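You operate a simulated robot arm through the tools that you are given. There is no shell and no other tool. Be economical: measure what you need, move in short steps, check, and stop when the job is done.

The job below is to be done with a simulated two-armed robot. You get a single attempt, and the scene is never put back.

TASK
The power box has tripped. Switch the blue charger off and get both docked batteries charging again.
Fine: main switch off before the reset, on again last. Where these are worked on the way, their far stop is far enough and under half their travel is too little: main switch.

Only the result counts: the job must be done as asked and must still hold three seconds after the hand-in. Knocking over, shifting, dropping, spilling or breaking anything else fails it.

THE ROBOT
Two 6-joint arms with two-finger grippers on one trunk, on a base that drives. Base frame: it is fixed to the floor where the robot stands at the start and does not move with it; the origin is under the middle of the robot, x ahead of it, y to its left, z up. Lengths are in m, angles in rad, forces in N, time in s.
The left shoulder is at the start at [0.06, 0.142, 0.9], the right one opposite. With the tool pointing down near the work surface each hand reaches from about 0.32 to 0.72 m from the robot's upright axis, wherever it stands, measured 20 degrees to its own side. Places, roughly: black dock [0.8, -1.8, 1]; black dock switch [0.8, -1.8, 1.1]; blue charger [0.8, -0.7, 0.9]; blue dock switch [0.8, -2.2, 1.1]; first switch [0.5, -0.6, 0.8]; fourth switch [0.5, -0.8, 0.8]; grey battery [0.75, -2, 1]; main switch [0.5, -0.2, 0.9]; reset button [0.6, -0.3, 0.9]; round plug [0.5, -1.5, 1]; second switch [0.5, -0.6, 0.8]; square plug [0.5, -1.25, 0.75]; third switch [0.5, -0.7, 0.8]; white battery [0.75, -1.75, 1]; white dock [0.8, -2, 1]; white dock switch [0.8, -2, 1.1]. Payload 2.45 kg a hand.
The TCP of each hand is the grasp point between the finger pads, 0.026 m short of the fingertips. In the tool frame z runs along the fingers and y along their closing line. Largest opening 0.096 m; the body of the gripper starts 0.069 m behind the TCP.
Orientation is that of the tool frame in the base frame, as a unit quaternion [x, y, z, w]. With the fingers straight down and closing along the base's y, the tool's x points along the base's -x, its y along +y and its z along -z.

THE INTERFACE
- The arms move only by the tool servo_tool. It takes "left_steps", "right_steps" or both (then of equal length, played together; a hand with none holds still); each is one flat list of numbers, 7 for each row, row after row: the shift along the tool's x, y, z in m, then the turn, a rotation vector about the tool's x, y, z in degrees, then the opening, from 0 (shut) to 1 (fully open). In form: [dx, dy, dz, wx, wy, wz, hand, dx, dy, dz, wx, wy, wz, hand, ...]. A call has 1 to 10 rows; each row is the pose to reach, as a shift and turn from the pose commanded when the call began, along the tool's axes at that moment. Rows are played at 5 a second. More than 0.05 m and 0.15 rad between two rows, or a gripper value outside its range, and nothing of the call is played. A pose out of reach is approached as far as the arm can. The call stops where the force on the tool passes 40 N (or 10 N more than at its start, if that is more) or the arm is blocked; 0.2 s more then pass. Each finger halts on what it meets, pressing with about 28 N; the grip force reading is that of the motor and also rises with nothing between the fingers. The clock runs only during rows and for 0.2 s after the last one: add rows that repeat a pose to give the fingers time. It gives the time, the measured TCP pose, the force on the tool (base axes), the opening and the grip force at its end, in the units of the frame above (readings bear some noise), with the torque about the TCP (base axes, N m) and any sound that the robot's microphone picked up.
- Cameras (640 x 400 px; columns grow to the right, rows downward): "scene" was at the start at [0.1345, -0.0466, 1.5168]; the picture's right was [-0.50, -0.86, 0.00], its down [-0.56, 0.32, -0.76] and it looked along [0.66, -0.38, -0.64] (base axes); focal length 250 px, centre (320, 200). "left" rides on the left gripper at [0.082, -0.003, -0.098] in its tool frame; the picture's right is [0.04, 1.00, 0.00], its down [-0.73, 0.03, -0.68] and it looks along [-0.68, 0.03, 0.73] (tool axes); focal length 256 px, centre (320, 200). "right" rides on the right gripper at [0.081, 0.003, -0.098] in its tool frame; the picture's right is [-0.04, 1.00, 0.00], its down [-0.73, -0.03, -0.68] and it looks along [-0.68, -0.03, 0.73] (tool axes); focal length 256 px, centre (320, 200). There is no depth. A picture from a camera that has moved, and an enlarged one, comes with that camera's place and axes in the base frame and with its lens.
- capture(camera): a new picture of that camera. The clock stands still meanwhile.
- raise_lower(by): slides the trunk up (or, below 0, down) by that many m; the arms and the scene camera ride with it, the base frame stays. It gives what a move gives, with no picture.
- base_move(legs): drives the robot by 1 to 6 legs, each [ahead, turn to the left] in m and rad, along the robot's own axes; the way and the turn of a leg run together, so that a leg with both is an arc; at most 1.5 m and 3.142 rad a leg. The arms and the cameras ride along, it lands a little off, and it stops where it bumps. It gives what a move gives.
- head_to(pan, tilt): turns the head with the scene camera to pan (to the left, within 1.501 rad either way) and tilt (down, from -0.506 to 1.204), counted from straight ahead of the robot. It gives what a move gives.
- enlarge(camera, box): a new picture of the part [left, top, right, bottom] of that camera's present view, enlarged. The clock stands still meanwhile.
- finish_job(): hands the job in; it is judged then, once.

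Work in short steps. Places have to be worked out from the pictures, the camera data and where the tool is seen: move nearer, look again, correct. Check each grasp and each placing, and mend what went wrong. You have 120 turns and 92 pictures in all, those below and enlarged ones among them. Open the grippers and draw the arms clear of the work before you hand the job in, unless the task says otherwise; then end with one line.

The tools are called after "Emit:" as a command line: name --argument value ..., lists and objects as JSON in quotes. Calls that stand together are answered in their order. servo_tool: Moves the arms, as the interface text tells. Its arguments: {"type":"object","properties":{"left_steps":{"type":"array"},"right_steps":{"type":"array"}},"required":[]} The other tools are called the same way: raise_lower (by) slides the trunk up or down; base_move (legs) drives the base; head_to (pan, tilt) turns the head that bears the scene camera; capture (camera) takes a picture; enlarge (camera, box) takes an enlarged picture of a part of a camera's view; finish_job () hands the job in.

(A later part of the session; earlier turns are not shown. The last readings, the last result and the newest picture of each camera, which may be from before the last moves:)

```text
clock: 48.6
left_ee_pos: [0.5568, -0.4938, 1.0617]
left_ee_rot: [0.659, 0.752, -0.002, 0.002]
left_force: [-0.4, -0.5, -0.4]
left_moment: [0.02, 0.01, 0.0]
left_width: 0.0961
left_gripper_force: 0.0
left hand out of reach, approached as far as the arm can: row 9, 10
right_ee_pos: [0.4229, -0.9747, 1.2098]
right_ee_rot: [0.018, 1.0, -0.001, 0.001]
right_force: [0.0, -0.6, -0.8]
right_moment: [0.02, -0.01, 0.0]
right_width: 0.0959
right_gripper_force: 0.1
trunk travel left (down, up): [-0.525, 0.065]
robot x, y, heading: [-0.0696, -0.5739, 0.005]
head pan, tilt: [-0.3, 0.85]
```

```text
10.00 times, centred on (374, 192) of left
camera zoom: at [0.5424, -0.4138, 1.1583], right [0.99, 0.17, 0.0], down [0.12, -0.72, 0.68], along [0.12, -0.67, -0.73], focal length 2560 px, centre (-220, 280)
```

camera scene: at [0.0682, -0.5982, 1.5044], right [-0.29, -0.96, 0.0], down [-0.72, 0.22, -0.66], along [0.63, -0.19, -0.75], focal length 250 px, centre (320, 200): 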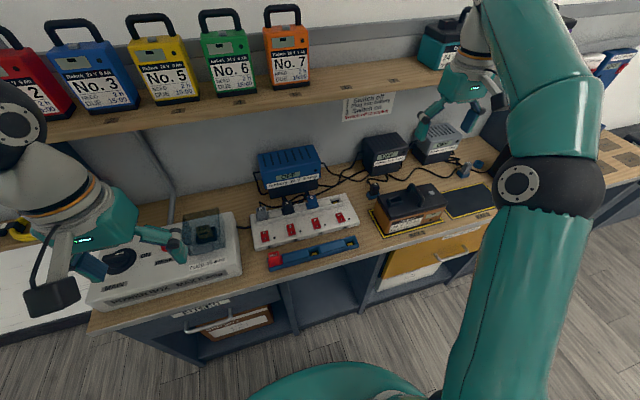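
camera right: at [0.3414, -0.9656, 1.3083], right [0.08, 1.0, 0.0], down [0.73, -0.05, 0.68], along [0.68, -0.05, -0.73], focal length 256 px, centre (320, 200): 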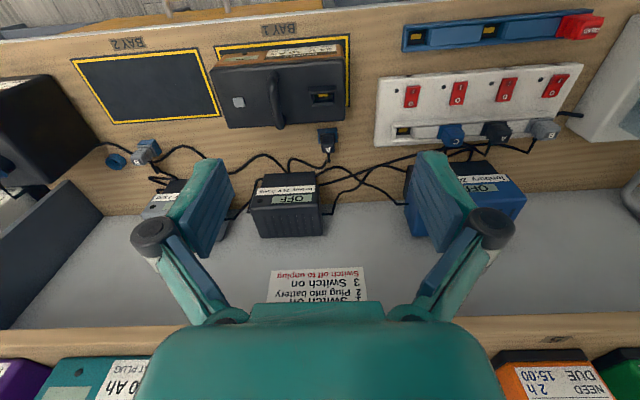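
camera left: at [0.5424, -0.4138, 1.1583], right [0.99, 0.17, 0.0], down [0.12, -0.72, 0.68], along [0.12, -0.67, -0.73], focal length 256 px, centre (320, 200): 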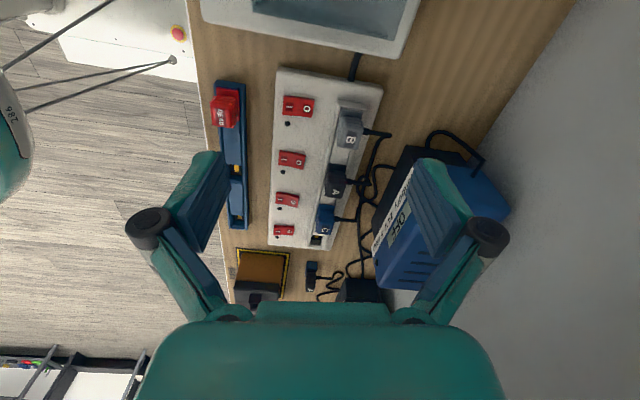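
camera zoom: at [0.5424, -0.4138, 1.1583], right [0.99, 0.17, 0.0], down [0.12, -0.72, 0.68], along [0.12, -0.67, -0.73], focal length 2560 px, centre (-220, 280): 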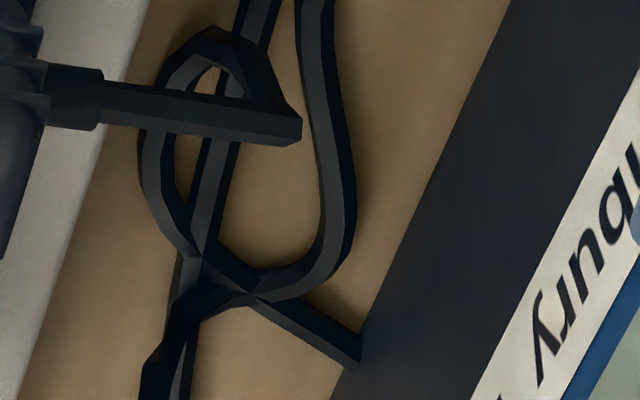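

The X-crossing is clear: plug C leads to the blue charger's own cord, A to the black one. So switch 3 (on) must go off. I bring the left hand back and bring the closed right hand above switch 3's O end (~[0.553,-0.728,0.83]).

Emit:
servo_tool --left_steps '[0.02, -0.03, -0.01, 0, 0, -8, 1, 0.04, -0.06, -0.03, 0, 0, -16, 1, 0.06, -0.09, -0.05, 0, 0, -24, 1, 0.08, -0.12, -0.07, 0, 0, -32, 1, 0.1, -0.15, -0.09, 0, 0, -40, 1, 0.11, -0.18, -0.1, 0, 0, -48, 1, 0.12, -0.2, -0.1, 0, 0, -56, 1, 0.13, -0.22, -0.1, 0, 0, -64, 1, 0.13, -0.22, -0.1, 0, 0, -72, 1, 0.13, -0.22, -0.1, 0, 0, -80, 1]'

Emit:
servo_tool --right_steps '[0, 0.045, 0, 0, 0, 0, 0.8, -0.02, 0.085, 0.01, 0, 0, 0, 0.5, -0.04, 0.12, 0.03, 0, 0, 0, 0.2, -0.06, 0.155, 0.05, 0, 0, 0, 0, -0.08, 0.19, 0.07, 0, 0, 0, 0, -0.1, 0.22, 0.1, 0, 0, 0, 0, -0.12, 0.24, 0.135, 0, 0, 0, 0, -0.125, 0.25, 0.18, 0, 0, 0, 0, -0.125, 0.25, 0.22, 0, 0, 0, 0, -0.125, 0.25, 0.26, 0, 0, 0, 0]'

Emit:
capture --camera "right"

```text
clock: 50.8
left_ee_pos: [0.3187, -0.3921, 1.1582]
left_ee_rot: [0.019, 1.0, -0.003, 0.001]
left_force: [0.2, 0.0, 0.1]
left_moment: [-0.02, -0.01, -0.01]
left_width: 0.0961
left_gripper_force: 0.1
right_ee_pos: [0.4219, -0.9744, 1.2104]
right_ee_rot: [0.019, 1.0, -0.001, 0.002]
right_force: [-0.3, 0.3, 0.0]
right_moment: [0.0, 0.0, -0.02]
right_width: 0.0958
right_gripper_force: 0.1
trunk travel left (down, up): [-0.525, 0.065]
robot x, y, heading: [-0.0678, -0.5728, 0.003]
head pan, tilt: [-0.3, 0.85]
```

```text
clock: 53.0
left_ee_pos: [0.3206, -0.3917, 1.1587]
left_ee_rot: [0.021, 1.0, -0.003, 0.002]
left_force: [-0.1, -0.3, 0.5]
left_moment: [0.0, -0.01, 0.01]
left_width: 0.0954
left_gripper_force: 0.0
right_ee_pos: [0.5569, -0.7303, 0.9517]
right_ee_rot: [0.018, 1.0, -0.002, 0.002]
right_force: [0.1, -0.3, 0.4]
right_moment: [0.0, -0.01, 0.05]
right_width: 0.0002
right_gripper_force: 28.5
trunk travel left (down, up): [-0.525, 0.065]
robot x, y, heading: [-0.0701, -0.5757, 0.005]
head pan, tilt: [-0.3, 0.85]
```

```text
48 pictures are left
camera right: at [0.475, -0.7226, 1.0483], right [0.08, 1.0, 0.0], down [0.73, -0.06, 0.68], along [0.68, -0.05, -0.73], focal length 256 px, centre (320, 200)
```

right: 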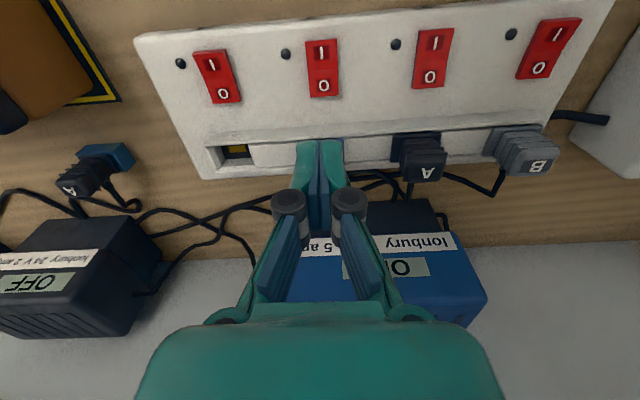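

Switch 3 lies right below, O end at about x 0.551, y -0.724. I descend and press gently.

Emit:
servo_tool --right_steps '[0.003, 0.006, 0.04, 0, 0, 0, 0, 0.003, 0.006, 0.075, 0, 0, 0, 0, 0.003, 0.006, 0.085, 0, 0, 0, 0, 0.003, 0.006, 0.09, 0, 0, 0, 0, 0.003, 0.006, 0.094, 0, 0, 0, 0, 0.003, 0.006, 0.098, 0, 0, 0, 0, 0.003, 0.006, 0.101, 0, 0, 0, 0, 0.003, 0.006, 0.104, 0, 0, 0, 0, 0.003, 0.006, 0.107, 0, 0, 0, 0]'

Emit:
capture --camera "right"

```text
clock: 54.8
left_ee_pos: [0.3189, -0.3923, 1.1583]
left_ee_rot: [0.021, 1.0, -0.003, 0.002]
left_force: [0.3, -0.4, -0.4]
left_moment: [0.0, 0.02, -0.02]
left_width: 0.0962
left_gripper_force: 0.0
right_ee_pos: [0.558, -0.724, 0.8559]
right_ee_rot: [0.02, 1.0, -0.001, 0.009]
right_force: [-6.3, -1.3, 15.3]
right_moment: [-0.02, 0.34, 0.0]
right_width: 0.0059
right_gripper_force: 28.5
trunk travel left (down, up): [-0.525, 0.065]
robot x, y, heading: [-0.0679, -0.5711, 0.008]
head pan, tilt: [-0.3, 0.85]
stopped in row 9 (right hand): the force on the tool passed its limit at 44 N (the readings are from after the stop); the commanded pose is now the measured one
```

```text
47 pictures are left
camera right: at [0.4751, -0.7158, 0.952], right [0.08, 1.0, 0.0], down [0.72, -0.06, 0.69], along [0.69, -0.05, -0.72], focal length 256 px, centre (320, 200)
```

right: 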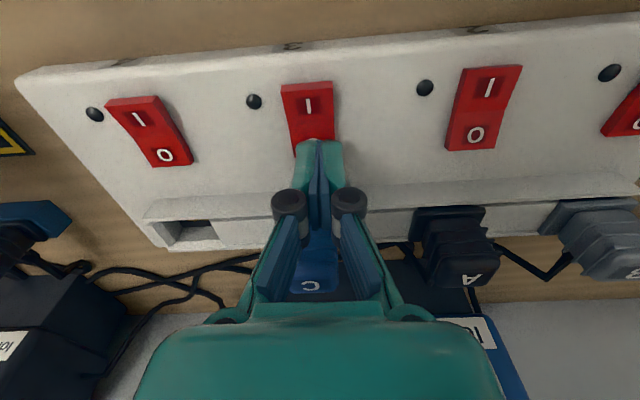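

Force reached 44 N at the rocker. I lift and check its state.

Emit:
servo_tool --right_steps '[0, 0, -0.03, 0, 0, 0, 0, 0, 0, -0.06, 0, 0, 0, 0, 0, 0, -0.095, 0, 0, 0, 0]'

Emit:
enlarge --camera "right" --box '[150, 10, 610, 200]'

```text
clock: 55.6
left_ee_pos: [0.3194, -0.3928, 1.1587]
left_ee_rot: [0.02, 1.0, -0.004, 0.002]
left_force: [-0.2, 0.2, -0.5]
left_moment: [0.01, -0.01, 0.0]
left_width: 0.096
left_gripper_force: 0.1
right_ee_pos: [0.5569, -0.7242, 0.949]
right_ee_rot: [0.019, 1.0, -0.001, 0.007]
right_force: [0.3, 0.5, 1.4]
right_moment: [0.03, 0.02, -0.01]
right_width: 0.0
right_gripper_force: 28.0
trunk travel left (down, up): [-0.525, 0.065]
robot x, y, heading: [-0.0664, -0.5758, 0.007]
head pan, tilt: [-0.3, 0.85]
```

```text
1.39 times, centred on (380, 105) of right
camera zoom: at [0.4733, -0.7163, 1.0459], right [0.08, 1.0, 0.0], down [0.72, -0.06, 0.69], along [0.69, -0.05, -0.72], focal length 356 px, centre (236, 332)
```

zoom: 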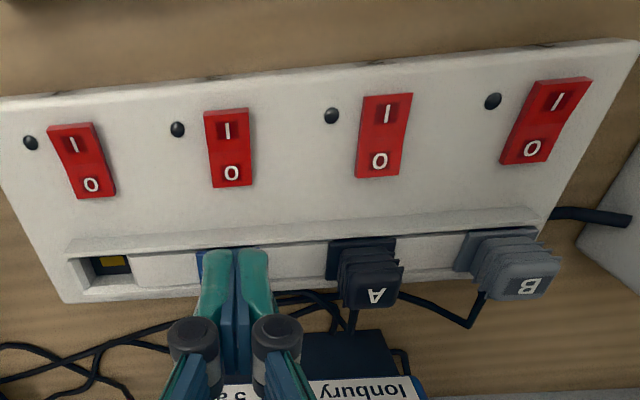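

Emit:
enlarge --camera "right" --box '[180, 60, 350, 170]'

Emit:
enlarge --camera "right" --box '[390, 40, 590, 150]'

```text
3.64 times, centred on (265, 115) of right
camera zoom: at [0.4733, -0.7163, 1.0459], right [0.08, 1.0, 0.0], down [0.72, -0.06, 0.69], along [0.69, -0.05, -0.72], focal length 931 px, centre (520, 509)
```

zoom: 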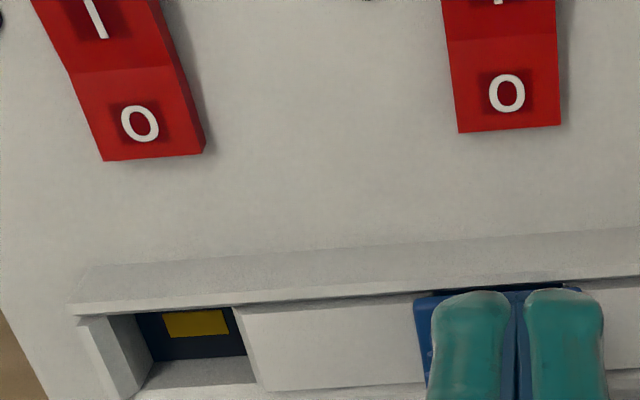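

```text
3.20 times, centred on (490, 95) of right
camera zoom: at [0.4733, -0.7163, 1.0459], right [0.08, 1.0, 0.0], down [0.72, -0.06, 0.69], along [0.69, -0.05, -0.72], focal length 819 px, centre (-224, 536)
```

zoom: 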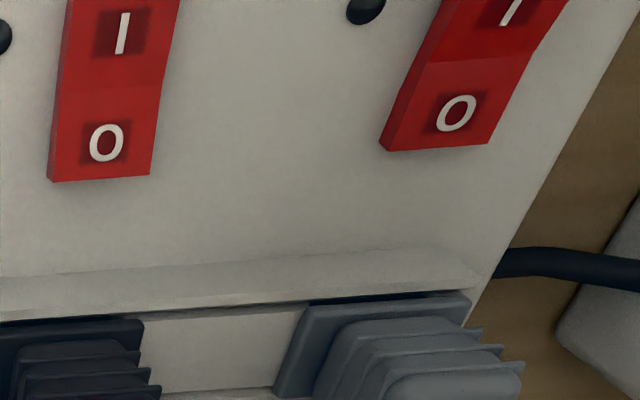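

I draw the right hand aside and retake the same scene enlargement used before, for a direct comparison.

Emit:
servo_tool --right_steps '[0.02, 0, -0.04, 0, 0, 0, 0, 0.04, -0.03, -0.07, 0, 0, 0, 0, 0.07, -0.06, -0.09, 0, 0, 0, 0, 0.1, -0.09, -0.11, 0, 0, 0, 0, 0.12, -0.13, -0.12, 0, 0, 0, 0, 0.14, -0.17, -0.13, 0, 0, 0, 0, 0.16, -0.21, -0.14, 0, 0, 0, 0, 0.18, -0.25, -0.14, 0, 0, 0, 0]'

Emit:
enlarge --camera "scene" --box '[255, 205, 355, 250]'

```text
clock: 57.4
left_ee_pos: [0.319, -0.3926, 1.1589]
left_ee_rot: [0.02, 1.0, -0.003, 0.002]
left_force: [0.5, -0.8, -0.1]
left_moment: [0.02, -0.02, -0.02]
left_width: 0.096
left_gripper_force: 0.1
right_ee_pos: [0.3644, -0.9658, 1.0868]
right_ee_rot: [0.018, 1.0, -0.001, 0.009]
right_force: [-0.3, 0.2, -0.4]
right_moment: [0.04, -0.02, 0.02]
right_width: 0.0
right_gripper_force: 28.7
trunk travel left (down, up): [-0.525, 0.065]
robot x, y, heading: [-0.0694, -0.5779, 0.003]
head pan, tilt: [-0.3, 0.85]
```

```text
6.40 times, centred on (305, 228) of scene
camera zoom: at [0.0663, -0.6, 1.5046], right [-0.29, -0.96, 0.0], down [-0.72, 0.22, -0.66], along [0.63, -0.19, -0.75], focal length 1603 px, centre (416, 24)
```

zoom: 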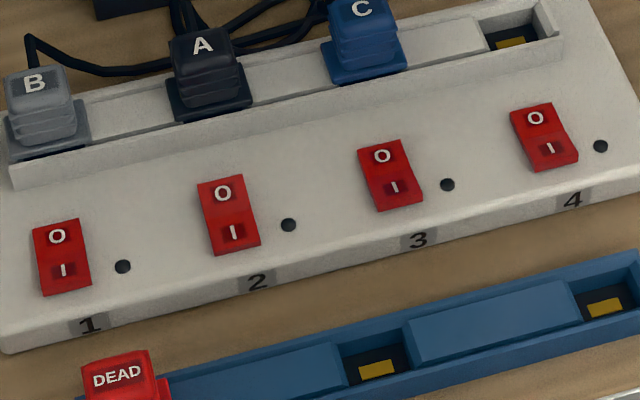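

Switch 3's rocker has changed to the off posture (like 1 and 4). Next I drive to the docks to inspect and set the dock switches.

Emit:
base_move --legs '[[-0.25, 0], [0, -1.575], [1.18, 0], [0, 1.57], [0.2, 0]]'

Emit:
head_to --pan -0.2 --tilt 0.5

Emit:
capture --camera "scene"

```text
clock: 62.7
left_ee_pos: [-0.0553, -0.9195, 1.1597]
left_ee_rot: [0.637, 0.77, -0.001, -0.001]
left_force: [-1.0, -1.0, 0.5]
left_moment: [0.03, -0.05, 0.0]
left_width: 0.0959
left_gripper_force: 0.0
right_ee_pos: [-0.602, -1.0935, 1.0836]
right_ee_rot: [0.636, 0.771, -0.003, 0.007]
right_force: [-0.2, 0.8, -0.1]
right_moment: [-0.01, -0.03, 0.0]
right_width: 0.0
right_gripper_force: 28.5
trunk travel left (down, up): [-0.525, 0.065]
robot x, y, heading: [-0.2714, -0.5685, -1.368]
head pan, tilt: [-0.3, 0.85]
stopped in leg 2: the robot was blocked; the commanded pose is now the measured one
```

```text
clock: 63.6
left_ee_pos: [-0.052, -0.9179, 1.1603]
left_ee_rot: [0.638, 0.77, -0.004, 0.001]
left_force: [-0.1, 0.1, -0.3]
left_moment: [0.0, -0.06, -0.04]
left_width: 0.0963
left_gripper_force: 0.0
right_ee_pos: [-0.6008, -1.0907, 1.0877]
right_ee_rot: [0.637, 0.771, -0.006, 0.007]
right_force: [0.3, 0.0, 0.6]
right_moment: [0.0, 0.02, -0.02]
right_width: 0.0002
right_gripper_force: 28.3
trunk travel left (down, up): [-0.525, 0.065]
robot x, y, heading: [-0.2754, -0.5681, -1.371]
head pan, tilt: [-0.201, 0.499]
```

```text
42 pictures are left
camera scene: at [-0.2597, -0.7202, 1.5344], right [-1.0, 0.0, 0.0], down [0.0, 0.48, -0.88], along [0.0, -0.88, -0.48], focal length 250 px, centre (320, 200)
```

scene: 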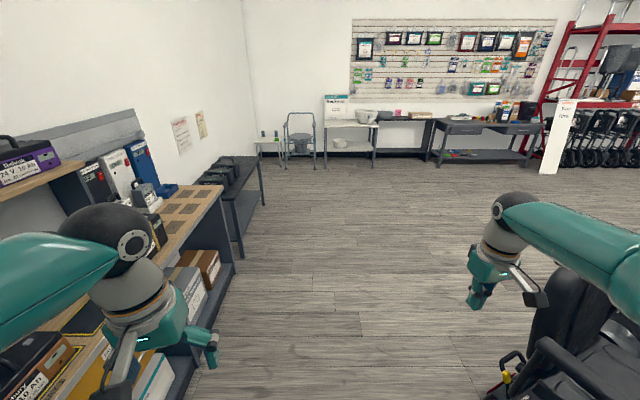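

There is a power chair to the robot's right; I look that way before going on.

Emit:
head_to --pan -1.0 --tilt 0.7

Emit:
capture --camera "scene"

```text
clock: 64.7
left_ee_pos: [-0.0514, -0.9177, 1.1592]
left_ee_rot: [0.638, 0.77, -0.004, 0.0]
left_force: [-0.1, 0.2, -0.2]
left_moment: [-0.01, 0.01, -0.01]
left_width: 0.096
left_gripper_force: 0.1
right_ee_pos: [-0.6003, -1.0922, 1.0866]
right_ee_rot: [0.637, 0.771, -0.006, 0.007]
right_force: [0.6, 0.7, 0.1]
right_moment: [0.02, 0.0, -0.02]
right_width: 0.0
right_gripper_force: 28.6
trunk travel left (down, up): [-0.525, 0.065]
robot x, y, heading: [-0.2726, -0.5661, -1.367]
head pan, tilt: [-1.0, 0.7]
```

```text
41 pictures are left
camera scene: at [-0.3202, -0.6884, 1.5168], right [-0.7, 0.72, 0.0], down [0.46, 0.45, -0.76], along [-0.55, -0.53, -0.64], focal length 250 px, centre (320, 200)
```

scene: 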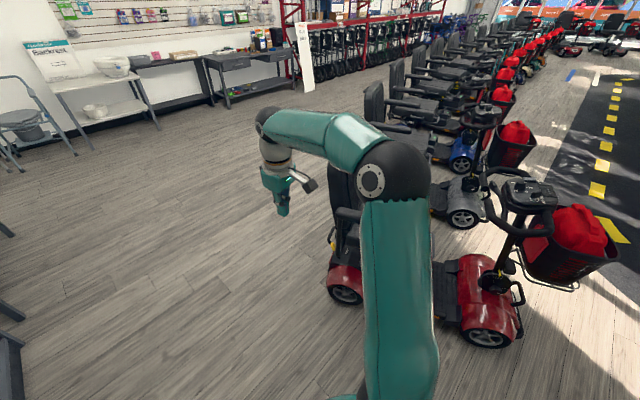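

Large turns seem to stall by themselves; the scooter is ~0.8 m to the right. I go on with small turns, angling nearer to the bench line I drove before.

Emit:
base_move --legs '[[0, 0.12], [0.42, 0], [0, -0.32], [0.8, 0]]'

```text
clock: 73.0
left_ee_pos: [0.0163, -2.1621, 1.1602]
left_ee_rot: [0.71, 0.704, -0.003, 0.0]
left_force: [0.1, 0.4, 0.3]
left_moment: [0.02, 0.0, 0.0]
left_width: 0.096
left_gripper_force: 0.1
right_ee_pos: [-0.5554, -2.2257, 1.0867]
right_ee_rot: [0.71, 0.705, -0.006, 0.005]
right_force: [-1.6, 0.2, -0.5]
right_moment: [0.0, 0.03, -0.01]
right_width: 0.0001
right_gripper_force: 27.8
trunk travel left (down, up): [-0.525, 0.065]
robot x, y, heading: [-0.1298, -1.7735, -1.568]
head pan, tilt: [-1.0, 0.7]
```

Emit:
base_move --legs '[[0, 0.5], [0, 0.5], [-0.15, 0], [0, 0.57], [0.15, 0]]'

Emit:
head_to --pan -0.2 --tilt 0.5

Emit:
capture --camera "scene"

```text
clock: 79.6
left_ee_pos: [0.1283, -1.5319, 1.1594]
left_ee_rot: [-0.009, 1.0, -0.006, 0.001]
left_force: [-0.5, 0.3, -0.3]
left_moment: [-0.09, 0.0, -0.03]
left_width: 0.0962
left_gripper_force: 0.1
right_ee_pos: [0.2081, -2.1031, 1.0897]
right_ee_rot: [-0.008, 1.0, -0.002, 0.007]
right_force: [0.7, 0.0, 0.3]
right_moment: [-0.06, 0.01, -0.01]
right_width: 0.0001
right_gripper_force: 28.0
trunk travel left (down, up): [-0.525, 0.065]
robot x, y, heading: [-0.252, -1.7428, 0.019]
head pan, tilt: [-1.0, 0.7]
stopped in leg 5: the robot was blocked; the commanded pose is now the measured one
```

```text
clock: 80.8
left_ee_pos: [0.128, -1.5372, 1.1606]
left_ee_rot: [-0.008, 1.0, -0.004, 0.001]
left_force: [0.4, -0.3, 0.0]
left_moment: [0.02, 0.02, 0.01]
left_width: 0.0961
left_gripper_force: 0.0
right_ee_pos: [0.2071, -2.1066, 1.0896]
right_ee_rot: [-0.007, 1.0, 0.0, 0.009]
right_force: [0.1, 0.6, -0.7]
right_moment: [0.0, -0.04, 0.0]
right_width: 0.0
right_gripper_force: 28.7
trunk travel left (down, up): [-0.525, 0.065]
robot x, y, heading: [-0.2527, -1.7422, 0.025]
head pan, tilt: [-0.201, 0.499]
```

```text
40 pictures are left
camera scene: at [-0.1016, -1.7599, 1.5345], right [-0.18, -0.98, 0.0], down [-0.47, 0.09, -0.88], along [0.86, -0.16, -0.48], focal length 250 px, centre (320, 200)
```

scene: 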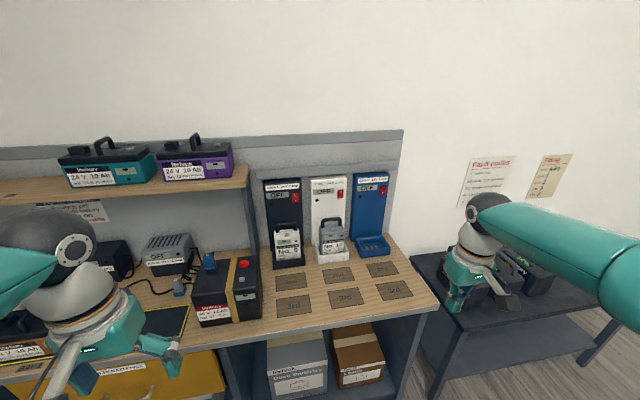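

The forward leg stopped immediately; I retry it in a smaller step.

Emit:
base_move --legs '[[0.1, -0.025]]'

Emit:
head_to --pan 0.3 --tilt 1.2

Emit:
capture --camera "scene"

```text
clock: 81.9
left_ee_pos: [0.2358, -1.5453, 1.1607]
left_ee_rot: [0.004, 1.0, -0.003, 0.0]
left_force: [0.7, -0.2, -0.4]
left_moment: [0.04, 0.04, -0.02]
left_width: 0.0959
left_gripper_force: 0.1
right_ee_pos: [0.3003, -2.1178, 1.0872]
right_ee_rot: [0.004, 1.0, -0.001, 0.007]
right_force: [1.2, 0.5, -0.3]
right_moment: [0.0, 0.06, -0.01]
right_width: 0.0
right_gripper_force: 29.3
trunk travel left (down, up): [-0.525, 0.065]
robot x, y, heading: [-0.1533, -1.7409, -0.007]
head pan, tilt: [-0.201, 0.499]
```

```text
clock: 83.0
left_ee_pos: [0.2342, -1.5457, 1.1599]
left_ee_rot: [0.004, 1.0, -0.003, 0.001]
left_force: [-0.2, -0.3, -0.5]
left_moment: [-0.01, -0.02, -0.02]
left_width: 0.096
left_gripper_force: 0.1
right_ee_pos: [0.2988, -2.1168, 1.0889]
right_ee_rot: [0.004, 1.0, -0.001, 0.009]
right_force: [0.5, -0.1, -0.9]
right_moment: [0.0, -0.02, -0.04]
right_width: 0.0
right_gripper_force: 28.0
trunk travel left (down, up): [-0.525, 0.065]
robot x, y, heading: [-0.1531, -1.743, -0.002]
head pan, tilt: [0.3, 1.201]
```

```text
39 pictures are left
camera scene: at [-0.0372, -1.7268, 1.4809], right [0.29, -0.96, 0.0], down [-0.89, -0.27, -0.36], along [0.35, 0.1, -0.93], focal length 250 px, centre (320, 200)
```

scene: 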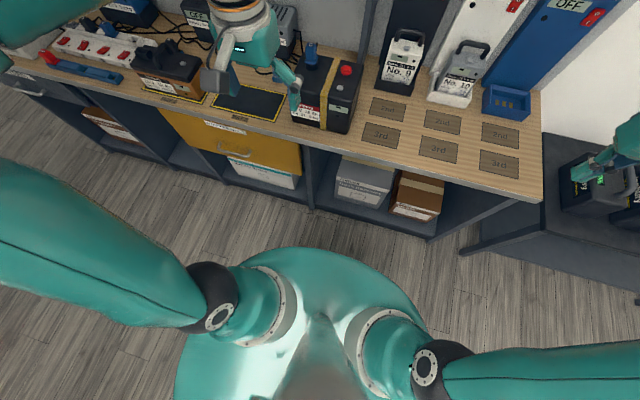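

The stop was spurious. I pull the left hand back, and go ahead to the docks.

Emit:
servo_tool --left_steps '[0.04, 0, -0.03, 0, 0, 0, 1, 0.08, 0, -0.05, 0, 0, 0, 1, 0.1, 0, -0.06, 0, 0, 0, 1]'

Emit:
base_move --legs '[[0.17, 0]]'

Emit:
head_to --pan -0.25 --tilt 0.55

Emit:
capture --camera "scene"

```text
clock: 83.8
left_ee_pos: [0.1327, -1.5428, 1.2199]
left_ee_rot: [0.004, 1.0, -0.003, 0.0]
left_force: [0.0, -0.5, 0.9]
left_moment: [0.03, 0.0, 0.05]
left_width: 0.096
left_gripper_force: 0.0
right_ee_pos: [0.2989, -2.1168, 1.0899]
right_ee_rot: [0.003, 1.0, -0.001, 0.009]
right_force: [0.2, 0.4, 0.3]
right_moment: [-0.01, -0.04, 0.02]
right_width: 0.0
right_gripper_force: 28.5
trunk travel left (down, up): [-0.525, 0.065]
robot x, y, heading: [-0.1503, -1.7406, -0.004]
head pan, tilt: [0.3, 1.201]
```

```text
clock: 85.2
left_ee_pos: [0.302, -1.545, 1.2193]
left_ee_rot: [0.004, 1.0, -0.002, 0.0]
left_force: [0.7, -0.3, -1.1]
left_moment: [0.01, 0.02, -0.01]
left_width: 0.0958
left_gripper_force: 0.0
right_ee_pos: [0.4674, -2.1173, 1.0878]
right_ee_rot: [0.003, 1.0, -0.001, 0.008]
right_force: [1.0, 1.2, -0.1]
right_moment: [-0.03, 0.04, 0.02]
right_width: 0.0001
right_gripper_force: 28.6
trunk travel left (down, up): [-0.525, 0.065]
robot x, y, heading: [0.0165, -1.7409, -0.005]
head pan, tilt: [0.3, 1.201]
```

```text
clock: 86.3
left_ee_pos: [0.3009, -1.5434, 1.2189]
left_ee_rot: [0.004, 1.0, -0.003, 0.001]
left_force: [0.1, 0.5, -0.2]
left_moment: [-0.03, 0.03, 0.01]
left_width: 0.096
left_gripper_force: 0.1
right_ee_pos: [0.4668, -2.1179, 1.0895]
right_ee_rot: [0.003, 1.0, -0.001, 0.008]
right_force: [-0.7, -0.1, 0.2]
right_moment: [0.03, 0.01, 0.03]
right_width: 0.0
right_gripper_force: 28.7
trunk travel left (down, up): [-0.525, 0.065]
robot x, y, heading: [0.0159, -1.7438, -0.008]
head pan, tilt: [-0.25, 0.55]
```

```text
38 pictures are left
camera scene: at [0.1633, -1.7665, 1.5299], right [-0.25, -0.97, 0.0], down [-0.51, 0.13, -0.85], along [0.82, -0.21, -0.52], focal length 250 px, centre (320, 200)
```

scene: 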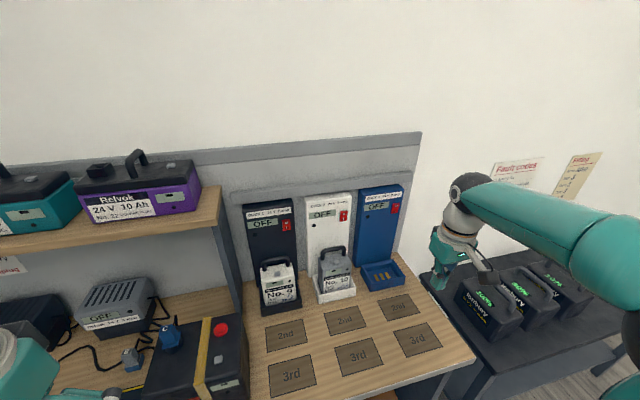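

Emit:
enlarge --camera "scene" --box '[240, 185, 410, 295]'

Emit:
enlarge --camera "scene" --box '[270, 195, 360, 240]'

```text
3.64 times, centred on (325, 240) of scene
camera zoom: at [0.1633, -1.7665, 1.5299], right [-0.25, -0.97, 0.0], down [-0.51, 0.13, -0.85], along [0.82, -0.21, -0.52], focal length 911 px, centre (302, 54)
```

zoom: 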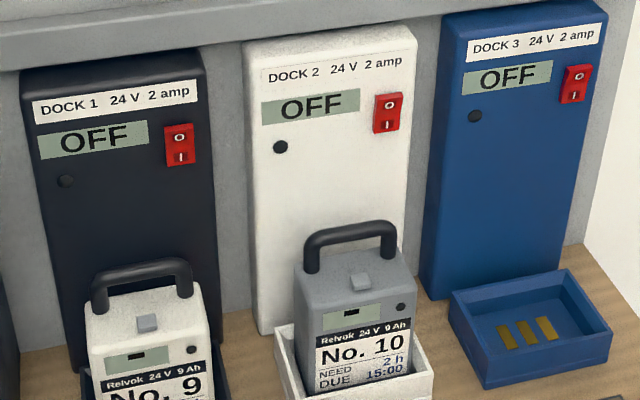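

```text
7.11 times, centred on (315, 218) of scene
camera zoom: at [0.1633, -1.7665, 1.5299], right [-0.25, -0.97, 0.0], down [-0.51, 0.13, -0.85], along [0.82, -0.21, -0.52], focal length 1781 px, centre (356, 76)
```

zoom: 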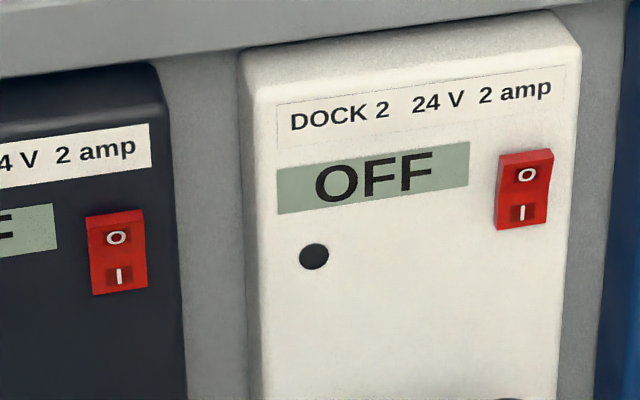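

Dock 1's rocker seems off, dock 2's on, but that's uncertain. I pitch the right hand to look straight at the docks from close.

Emit:
servo_tool --right_steps '[0.02, 0.02, -0.03, 0, -7.5, 0, 0, 0.02, 0.05, -0.06, 0, -15, 0, 0, 0.02, 0.09, -0.08, 0, -22.5, 0, 0, 0.01, 0.13, -0.08, 0, -30, 0, 0, 0.01, 0.17, -0.08, 0, -37.5, 0, 0, 0.01, 0.21, -0.08, 0, -45, 0, 0]'

Emit:
capture --camera "right"

```text
clock: 87.7
left_ee_pos: [0.2997, -1.5447, 1.2186]
left_ee_rot: [0.003, 1.0, -0.004, 0.001]
left_force: [0.0, 0.4, -0.5]
left_moment: [-0.02, 0.01, -0.01]
left_width: 0.0961
left_gripper_force: 0.1
right_ee_pos: [0.4588, -1.9083, 1.1695]
right_ee_rot: [0.001, 0.92, -0.002, 0.391]
right_force: [-0.4, -0.8, 1.1]
right_moment: [0.0, 0.01, -0.03]
right_width: 0.0001
right_gripper_force: 28.6
trunk travel left (down, up): [-0.525, 0.065]
robot x, y, heading: [0.023, -1.7408, -0.005]
head pan, tilt: [-0.25, 0.55]
```

```text
35 pictures are left
camera right: at [0.3316, -1.9028, 1.1786], right [0.03, 1.0, 0.03], down [0.02, -0.03, 1.0], along [1.0, -0.03, -0.02], focal length 256 px, centre (320, 200)
```

right: 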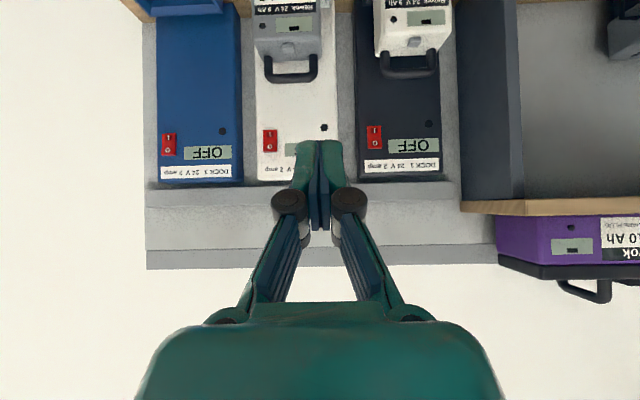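

Emit:
enlarge --camera "right" --box '[355, 115, 405, 160]'

Emit:
enlarge --camera "right" --box '[245, 115, 295, 160]'

```text
8.89 times, centred on (380, 138) of right
camera zoom: at [0.3316, -1.9028, 1.1786], right [0.03, 1.0, 0.03], down [0.02, -0.03, 1.0], along [1.0, -0.03, -0.02], focal length 2276 px, centre (-213, 756)
```

zoom: 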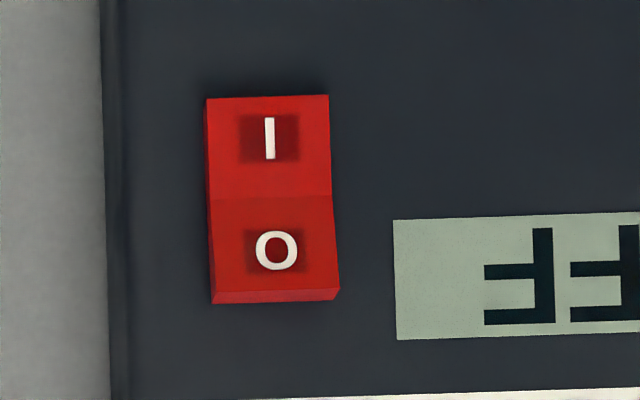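

```text
8.89 times, centred on (270, 138) of right
camera zoom: at [0.3316, -1.9028, 1.1786], right [0.03, 1.0, 0.03], down [0.02, -0.03, 1.0], along [1.0, -0.03, -0.02], focal length 2276 px, centre (764, 756)
```

zoom: 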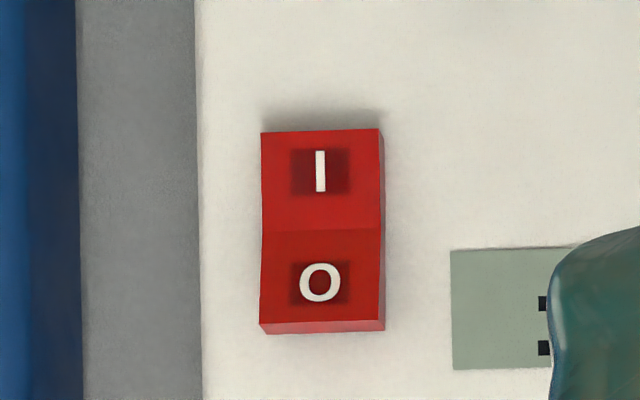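

Both dock rockers look alike; I move the camera sideways for a profile view of their tilt.

Emit:
servo_tool --right_steps '[0, -0.045, 0, 0, 0, 0, 0, 0, -0.09, 0, 0, 0, 0, 0, -0.02, -0.13, 0.02, 0, 0, 0, 0, -0.04, -0.16, 0.05, 0, 0, 0, 0, -0.06, -0.18, 0.09, 0, 0, 0, 0, -0.08, -0.18, 0.13, 0, 0, 0, 0, -0.096, -0.18, 0.165, 0, 0, 0, 0]'

Emit:
capture --camera "right"

```text
clock: 89.3
left_ee_pos: [0.3027, -1.5448, 1.2191]
left_ee_rot: [0.004, 1.0, -0.003, 0.0]
left_force: [0.0, 0.3, 0.1]
left_moment: [-0.03, 0.03, 0.01]
left_width: 0.0958
left_gripper_force: 0.0
right_ee_pos: [0.6424, -2.0871, 1.1248]
right_ee_rot: [0.002, 0.921, -0.002, 0.39]
right_force: [0.5, -0.4, 0.2]
right_moment: [0.02, -0.01, 0.0]
right_width: 0.0001
right_gripper_force: 28.3
trunk travel left (down, up): [-0.525, 0.065]
robot x, y, heading: [0.0131, -1.7396, -0.005]
head pan, tilt: [-0.25, 0.55]
```

```text
32 pictures are left
camera right: at [0.5141, -2.0826, 1.1331], right [0.03, 1.0, 0.03], down [0.02, -0.03, 1.0], along [1.0, -0.03, -0.02], focal length 256 px, centre (320, 200)
```

right: 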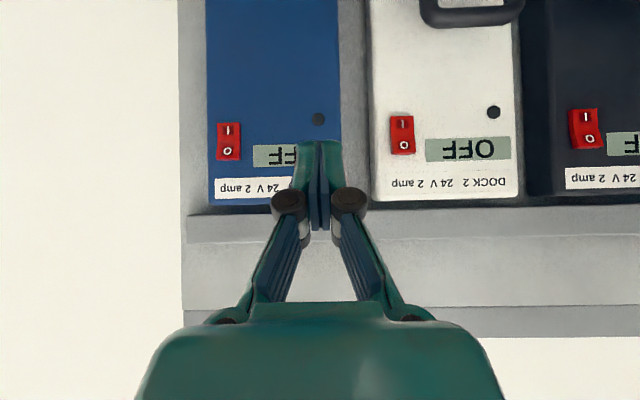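

Emit:
enlarge --camera "right" --box '[560, 95, 625, 160]'

Emit:
enlarge --camera "right" --box '[375, 100, 435, 170]'

Emit:
enlarge --camera "right" --box '[200, 105, 260, 175]'

```text
6.15 times, centred on (592, 128) of right
camera zoom: at [0.5141, -2.0826, 1.1331], right [0.03, 1.0, 0.03], down [0.02, -0.03, 1.0], along [1.0, -0.03, -0.02], focal length 1575 px, centre (-1357, 646)
```

zoom: 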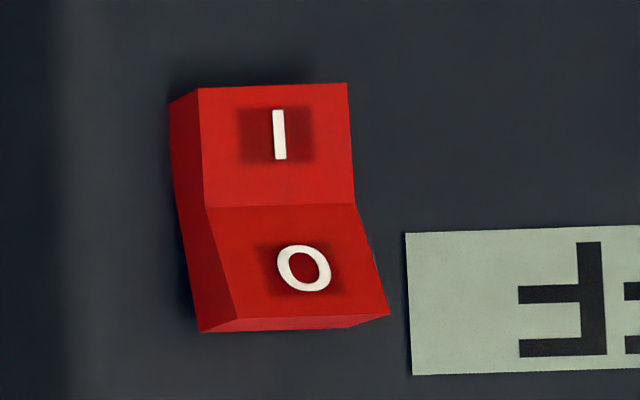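

```text
5.71 times, centred on (405, 135) of right
camera zoom: at [0.5141, -2.0826, 1.1331], right [0.03, 1.0, 0.03], down [0.02, -0.03, 1.0], along [1.0, -0.03, -0.02], focal length 1463 px, centre (-166, 571)
```

zoom: 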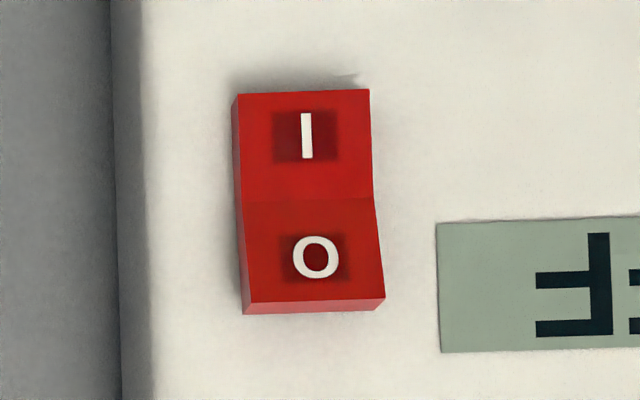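

```text
5.71 times, centred on (230, 140) of right
camera zoom: at [0.5141, -2.0826, 1.1331], right [0.03, 1.0, 0.03], down [0.02, -0.03, 1.0], along [1.0, -0.03, -0.02], focal length 1463 px, centre (834, 543)
```

zoom: 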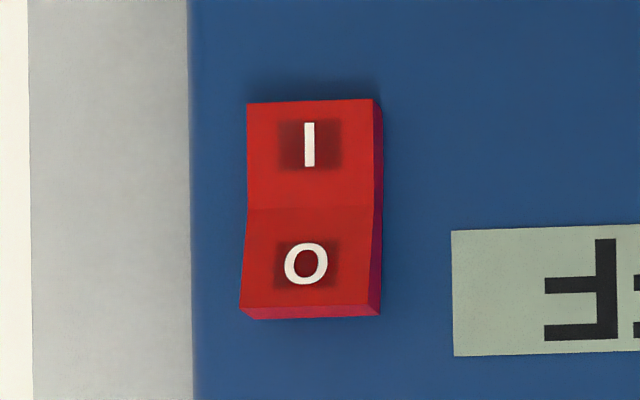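

Profile views: on all three docks the O half protrudes and the I half is flush — all docks are already ON. I withdraw the right hand and drive back to the power box.

Emit:
servo_tool --right_steps '[0.016, 0.0, -0.035, 0, 0, 0, 0, 0.036, 0.02, -0.075, 0, 0, 0, 0, 0.056, 0.04, -0.115, 0, 0, 0, 0, 0.076, 0.06, -0.155, 0, 7.5, 0, 0.2, 0.076, 0.08, -0.19, 0, 15, 0, 0.4, 0.076, 0.1, -0.21, 0, 22.5, 0, 0.6, 0.076, 0.12, -0.23, 0, 30, 0, 0.8, 0.076, 0.14, -0.24, 0, 38, 0, 1, 0.076, 0.14, -0.24, 0, 45, 0, 1]'

Emit:
base_move --legs '[[-0.25, 0], [0, -0.5], [0, -0.5], [-0.1, 0], [0, -0.56]]'

```text
clock: 91.3
left_ee_pos: [0.3005, -1.5436, 1.2186]
left_ee_rot: [0.003, 1.0, -0.002, 0.001]
left_force: [0.2, -0.7, -0.8]
left_moment: [-0.03, -0.01, -0.02]
left_width: 0.0958
left_gripper_force: 0.1
right_ee_pos: [0.4171, -1.9479, 1.2349]
right_ee_rot: [0.003, 1.0, -0.001, 0.007]
right_force: [0.2, 0.6, 0.3]
right_moment: [0.0, 0.01, 0.01]
right_width: 0.096
right_gripper_force: 0.0
trunk travel left (down, up): [-0.525, 0.065]
robot x, y, heading: [0.0173, -1.7429, -0.006]
head pan, tilt: [-0.25, 0.55]
```

```text
clock: 98.8
left_ee_pos: [-0.0912, -1.9445, 1.2185]
left_ee_rot: [0.708, 0.707, -0.002, -0.002]
left_force: [0.1, 0.4, 0.2]
left_moment: [0.02, 0.02, 0.02]
left_width: 0.096
left_gripper_force: 0.1
right_ee_pos: [-0.4949, -2.0622, 1.2336]
right_ee_rot: [0.708, 0.706, -0.006, 0.005]
right_force: [0.6, 0.0, -0.5]
right_moment: [0.01, -0.02, 0.01]
right_width: 0.096
right_gripper_force: 0.0
trunk travel left (down, up): [-0.525, 0.065]
robot x, y, heading: [-0.252, -1.6607, -1.56]
head pan, tilt: [-0.25, 0.55]
```

Emit:
base_move --legs '[[0, -0.09], [-0.65, 0], [-0.6, 0], [0, 0.55], [0, 0.5]]'

```text
clock: 109.4
left_ee_pos: [0.1692, -0.419, 1.2198]
left_ee_rot: [0.296, 0.955, -0.003, 0.0]
left_force: [-0.8, 0.6, -0.7]
left_moment: [-0.02, 0.02, 0.04]
left_width: 0.0961
left_gripper_force: 0.0
right_ee_pos: [0.0387, -0.8183, 1.2346]
right_ee_rot: [0.296, 0.955, -0.003, 0.008]
right_force: [0.4, 1.0, 0.5]
right_moment: [-0.03, 0.02, 0.02]
right_width: 0.096
right_gripper_force: 0.0
trunk travel left (down, up): [-0.525, 0.065]
robot x, y, heading: [-0.177, -0.4109, -0.59]
head pan, tilt: [-0.25, 0.55]
```

Emit:
base_move --legs '[[-0.1, 0], [0, 0.59], [0.25, 0]]'

Emit:
head_to --pan 0.1 --tilt 0.85

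Emit:
capture --camera "scene"

Emit:
capture --camera "left"

```text
clock: 113.8
left_ee_pos: [0.2811, -0.1773, 1.2206]
left_ee_rot: [0.01, 1.0, -0.003, -0.001]
left_force: [0.2, -0.2, 0.5]
left_moment: [0.0, 0.0, 0.0]
left_width: 0.096
left_gripper_force: 0.0
right_ee_pos: [0.3919, -0.5822, 1.2339]
right_ee_rot: [0.01, 1.0, -0.002, 0.008]
right_force: [0.2, 0.3, -0.1]
right_moment: [-0.01, 0.06, -0.02]
right_width: 0.0959
right_gripper_force: 0.0
trunk travel left (down, up): [-0.525, 0.065]
robot x, y, heading: [-0.0094, -0.3631, -0.009]
head pan, tilt: [-0.25, 0.55]
```

```text
clock: 114.6
left_ee_pos: [0.2802, -0.1775, 1.2209]
left_ee_rot: [0.01, 1.0, -0.002, 0.001]
left_force: [-0.4, -0.6, 0.5]
left_moment: [0.01, -0.01, 0.04]
left_width: 0.0962
left_gripper_force: 0.2
right_ee_pos: [0.3915, -0.5834, 1.2365]
right_ee_rot: [0.011, 1.0, -0.001, 0.008]
right_force: [-0.5, -0.6, -0.1]
right_moment: [-0.02, 0.0, 0.04]
right_width: 0.0961
right_gripper_force: 0.2
trunk travel left (down, up): [-0.525, 0.065]
robot x, y, heading: [-0.0062, -0.3626, -0.013]
head pan, tilt: [0.099, 0.85]
```

```text
28 pictures are left
camera scene: at [0.1314, -0.3609, 1.5046], right [0.09, -1.0, 0.0], down [-0.75, -0.07, -0.66], along [0.66, 0.06, -0.75], focal length 250 px, centre (320, 200)
```

scene: 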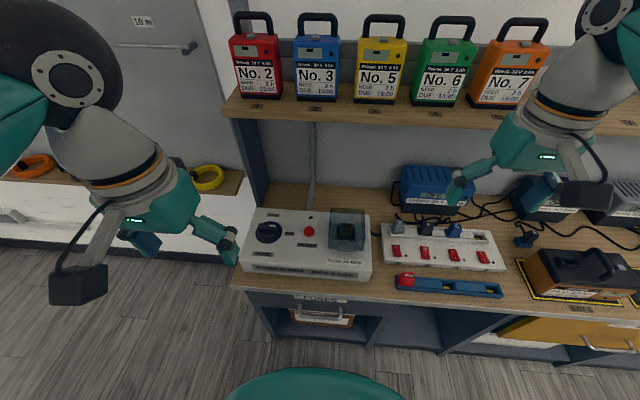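

```text
27 pictures are left
camera left: at [0.1987, -0.1801, 1.3184], right [-0.02, 1.0, -0.01], down [0.73, 0.02, 0.68], along [0.68, 0.01, -0.73], focal length 256 px, centre (320, 200)
```

left: 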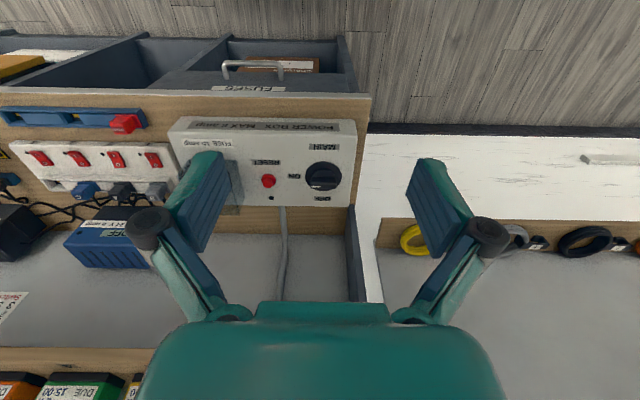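

Emit:
servo_tool --left_steps '[-0.04, 0, 0.02, 0, 0, 0, 1, -0.08, 0, 0.05, 0, 0, 0, 1, -0.12, 0, 0.08, 0, 0, 0, 1, -0.15, 0, 0.12, 0, 0, 0, 1, -0.17, 0, 0.16, 0, 0, 0, 1, -0.19, 0, 0.19, 0, 0, 0, 1]'

Emit:
capture --camera "left"

Emit:
enlarge --camera "scene" --box '[240, 200, 380, 285]'

```text
clock: 116.0
left_ee_pos: [0.4729, -0.1842, 1.0271]
left_ee_rot: [0.011, 1.0, -0.003, 0.0]
left_force: [0.4, -0.5, 0.6]
left_moment: [0.02, 0.02, 0.02]
left_width: 0.0959
left_gripper_force: 0.0
right_ee_pos: [0.3922, -0.5826, 1.2354]
right_ee_rot: [0.009, 1.0, -0.001, 0.008]
right_force: [0.6, 0.3, 0.8]
right_moment: [-0.02, 0.01, -0.01]
right_width: 0.096
right_gripper_force: 0.3
trunk travel left (down, up): [-0.525, 0.065]
robot x, y, heading: [-0.0098, -0.368, -0.014]
head pan, tilt: [0.099, 0.85]
```

```text
26 pictures are left
camera left: at [0.3924, -0.1854, 1.1251], right [-0.02, 1.0, -0.01], down [0.73, 0.02, 0.68], along [0.68, 0.01, -0.73], focal length 256 px, centre (320, 200)
```

left: 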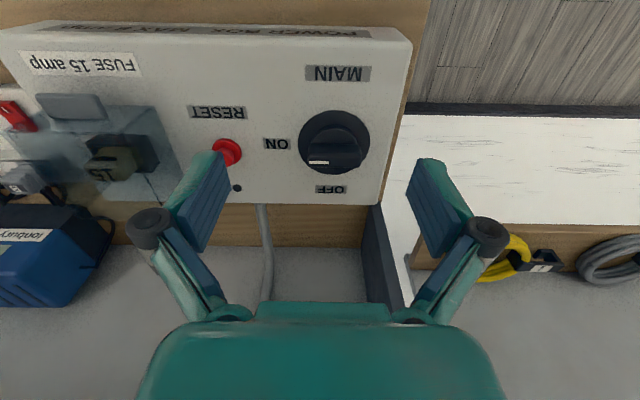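

```text
4.57 times, centred on (310, 242) of scene
camera zoom: at [0.1331, -0.3606, 1.5044], right [0.09, -1.0, 0.0], down [-0.75, -0.07, -0.66], along [0.66, 0.06, -0.75], focal length 1145 px, centre (366, 6)
```

zoom: 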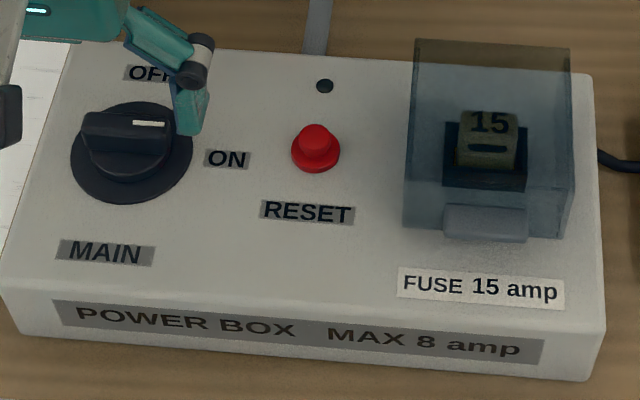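

Knob is at about [0.55, -0.166], bar along y with pointer at ON, OFF toward +x. I yaw the left hand ~90° above it so the fingers close across the bar.

Emit:
servo_tool --left_steps '[0, 0, 0, 0, 0, 8.5, 1, 0, 0, 0, 0, 0, 17, 1, 0, 0, 0, 0, 0, 25.5, 1, -0.01, 0, 0, 0, 0, 34, 0.9, -0.02, 0, 0, 0, 0, 42.5, 0.8, -0.03, 0, 0, 0, 0, 51, 0.7, -0.05, 0.01, 0, 0, 0, 59.5, 0.6, -0.06, 0.02, 0.01, 0, 0, 68, 0.6, -0.07, 0.02, 0.02, 0, 0, 76.5, 0.6, -0.077, 0.02, 0.03, 0, 0, 85, 0.6]'

Emit:
capture --camera "left"

```text
clock: 118.2
left_ee_pos: [0.5484, -0.1633, 1.0011]
left_ee_rot: [0.684, 0.729, -0.001, 0.002]
left_force: [0.3, -0.7, 0.8]
left_moment: [-0.01, 0.02, 0.01]
left_width: 0.0576
left_gripper_force: 0.1
right_ee_pos: [0.3916, -0.5835, 1.2358]
right_ee_rot: [0.011, 1.0, -0.002, 0.008]
right_force: [0.0, 0.2, 0.7]
right_moment: [0.01, 0.03, -0.01]
right_width: 0.0959
right_gripper_force: 0.1
trunk travel left (down, up): [-0.525, 0.065]
robot x, y, heading: [-0.0075, -0.3618, -0.004]
head pan, tilt: [0.099, 0.85]
```

```text
24 pictures are left
camera left: at [0.541, -0.083, 1.098], right [0.99, 0.1, 0.0], down [0.07, -0.73, 0.68], along [0.07, -0.68, -0.73], focal length 256 px, centre (320, 200)
```

left: 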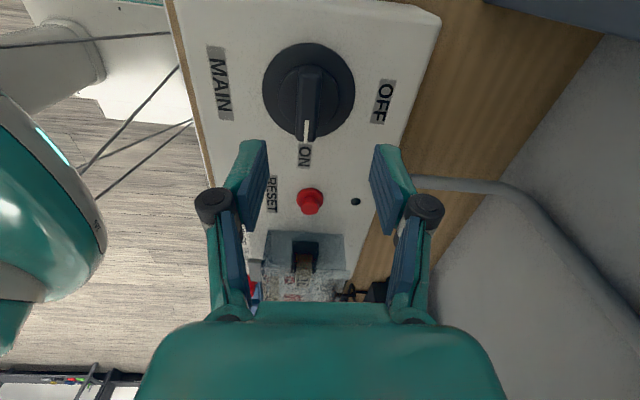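

Bar is aligned with the hand; centre ≈ [0.541, -0.168]. I correct, descend part-way and look.

Emit:
servo_tool --left_steps '[-0.004, -0.008, 0.03, 0, 0, 0, 0.6, -0.004, -0.008, 0.06, 0, 0, 0, 0.6, -0.004, -0.008, 0.085, 0, 0, 0, 0.6, -0.004, -0.008, 0.1, 0, 0, 0, 0.6]'

Emit:
capture --camera "left"

Emit:
enlarge --camera "scene" --box '[220, 180, 340, 280]'

```text
clock: 119.2
left_ee_pos: [0.5392, -0.1693, 0.8997]
left_ee_rot: [0.684, 0.73, -0.001, 0.003]
left_force: [-0.2, -0.1, -0.4]
left_moment: [-0.02, 0.02, 0.03]
left_width: 0.0578
left_gripper_force: 0.1
right_ee_pos: [0.3914, -0.5825, 1.2361]
right_ee_rot: [0.01, 1.0, -0.001, 0.007]
right_force: [-1.1, -0.5, 0.8]
right_moment: [-0.04, 0.02, 0.04]
right_width: 0.0959
right_gripper_force: 0.1
trunk travel left (down, up): [-0.525, 0.065]
robot x, y, heading: [-0.0048, -0.3628, -0.005]
head pan, tilt: [0.099, 0.85]
```

```text
23 pictures are left
camera left: at [0.5318, -0.0887, 0.9974], right [0.99, 0.11, 0.0], down [0.08, -0.73, 0.68], along [0.07, -0.68, -0.73], focal length 256 px, centre (320, 200)
```

left: 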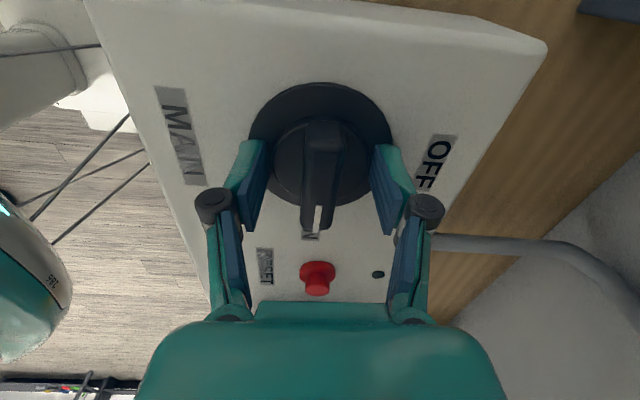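

```text
4.00 times, centred on (280, 230) of scene
camera zoom: at [0.1321, -0.3608, 1.5045], right [0.09, -1.0, 0.0], down [-0.75, -0.07, -0.66], along [0.66, 0.06, -0.75], focal length 1002 px, centre (480, 80)
```

zoom: 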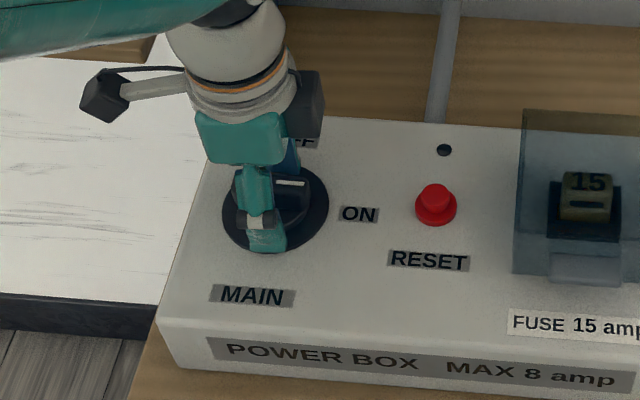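

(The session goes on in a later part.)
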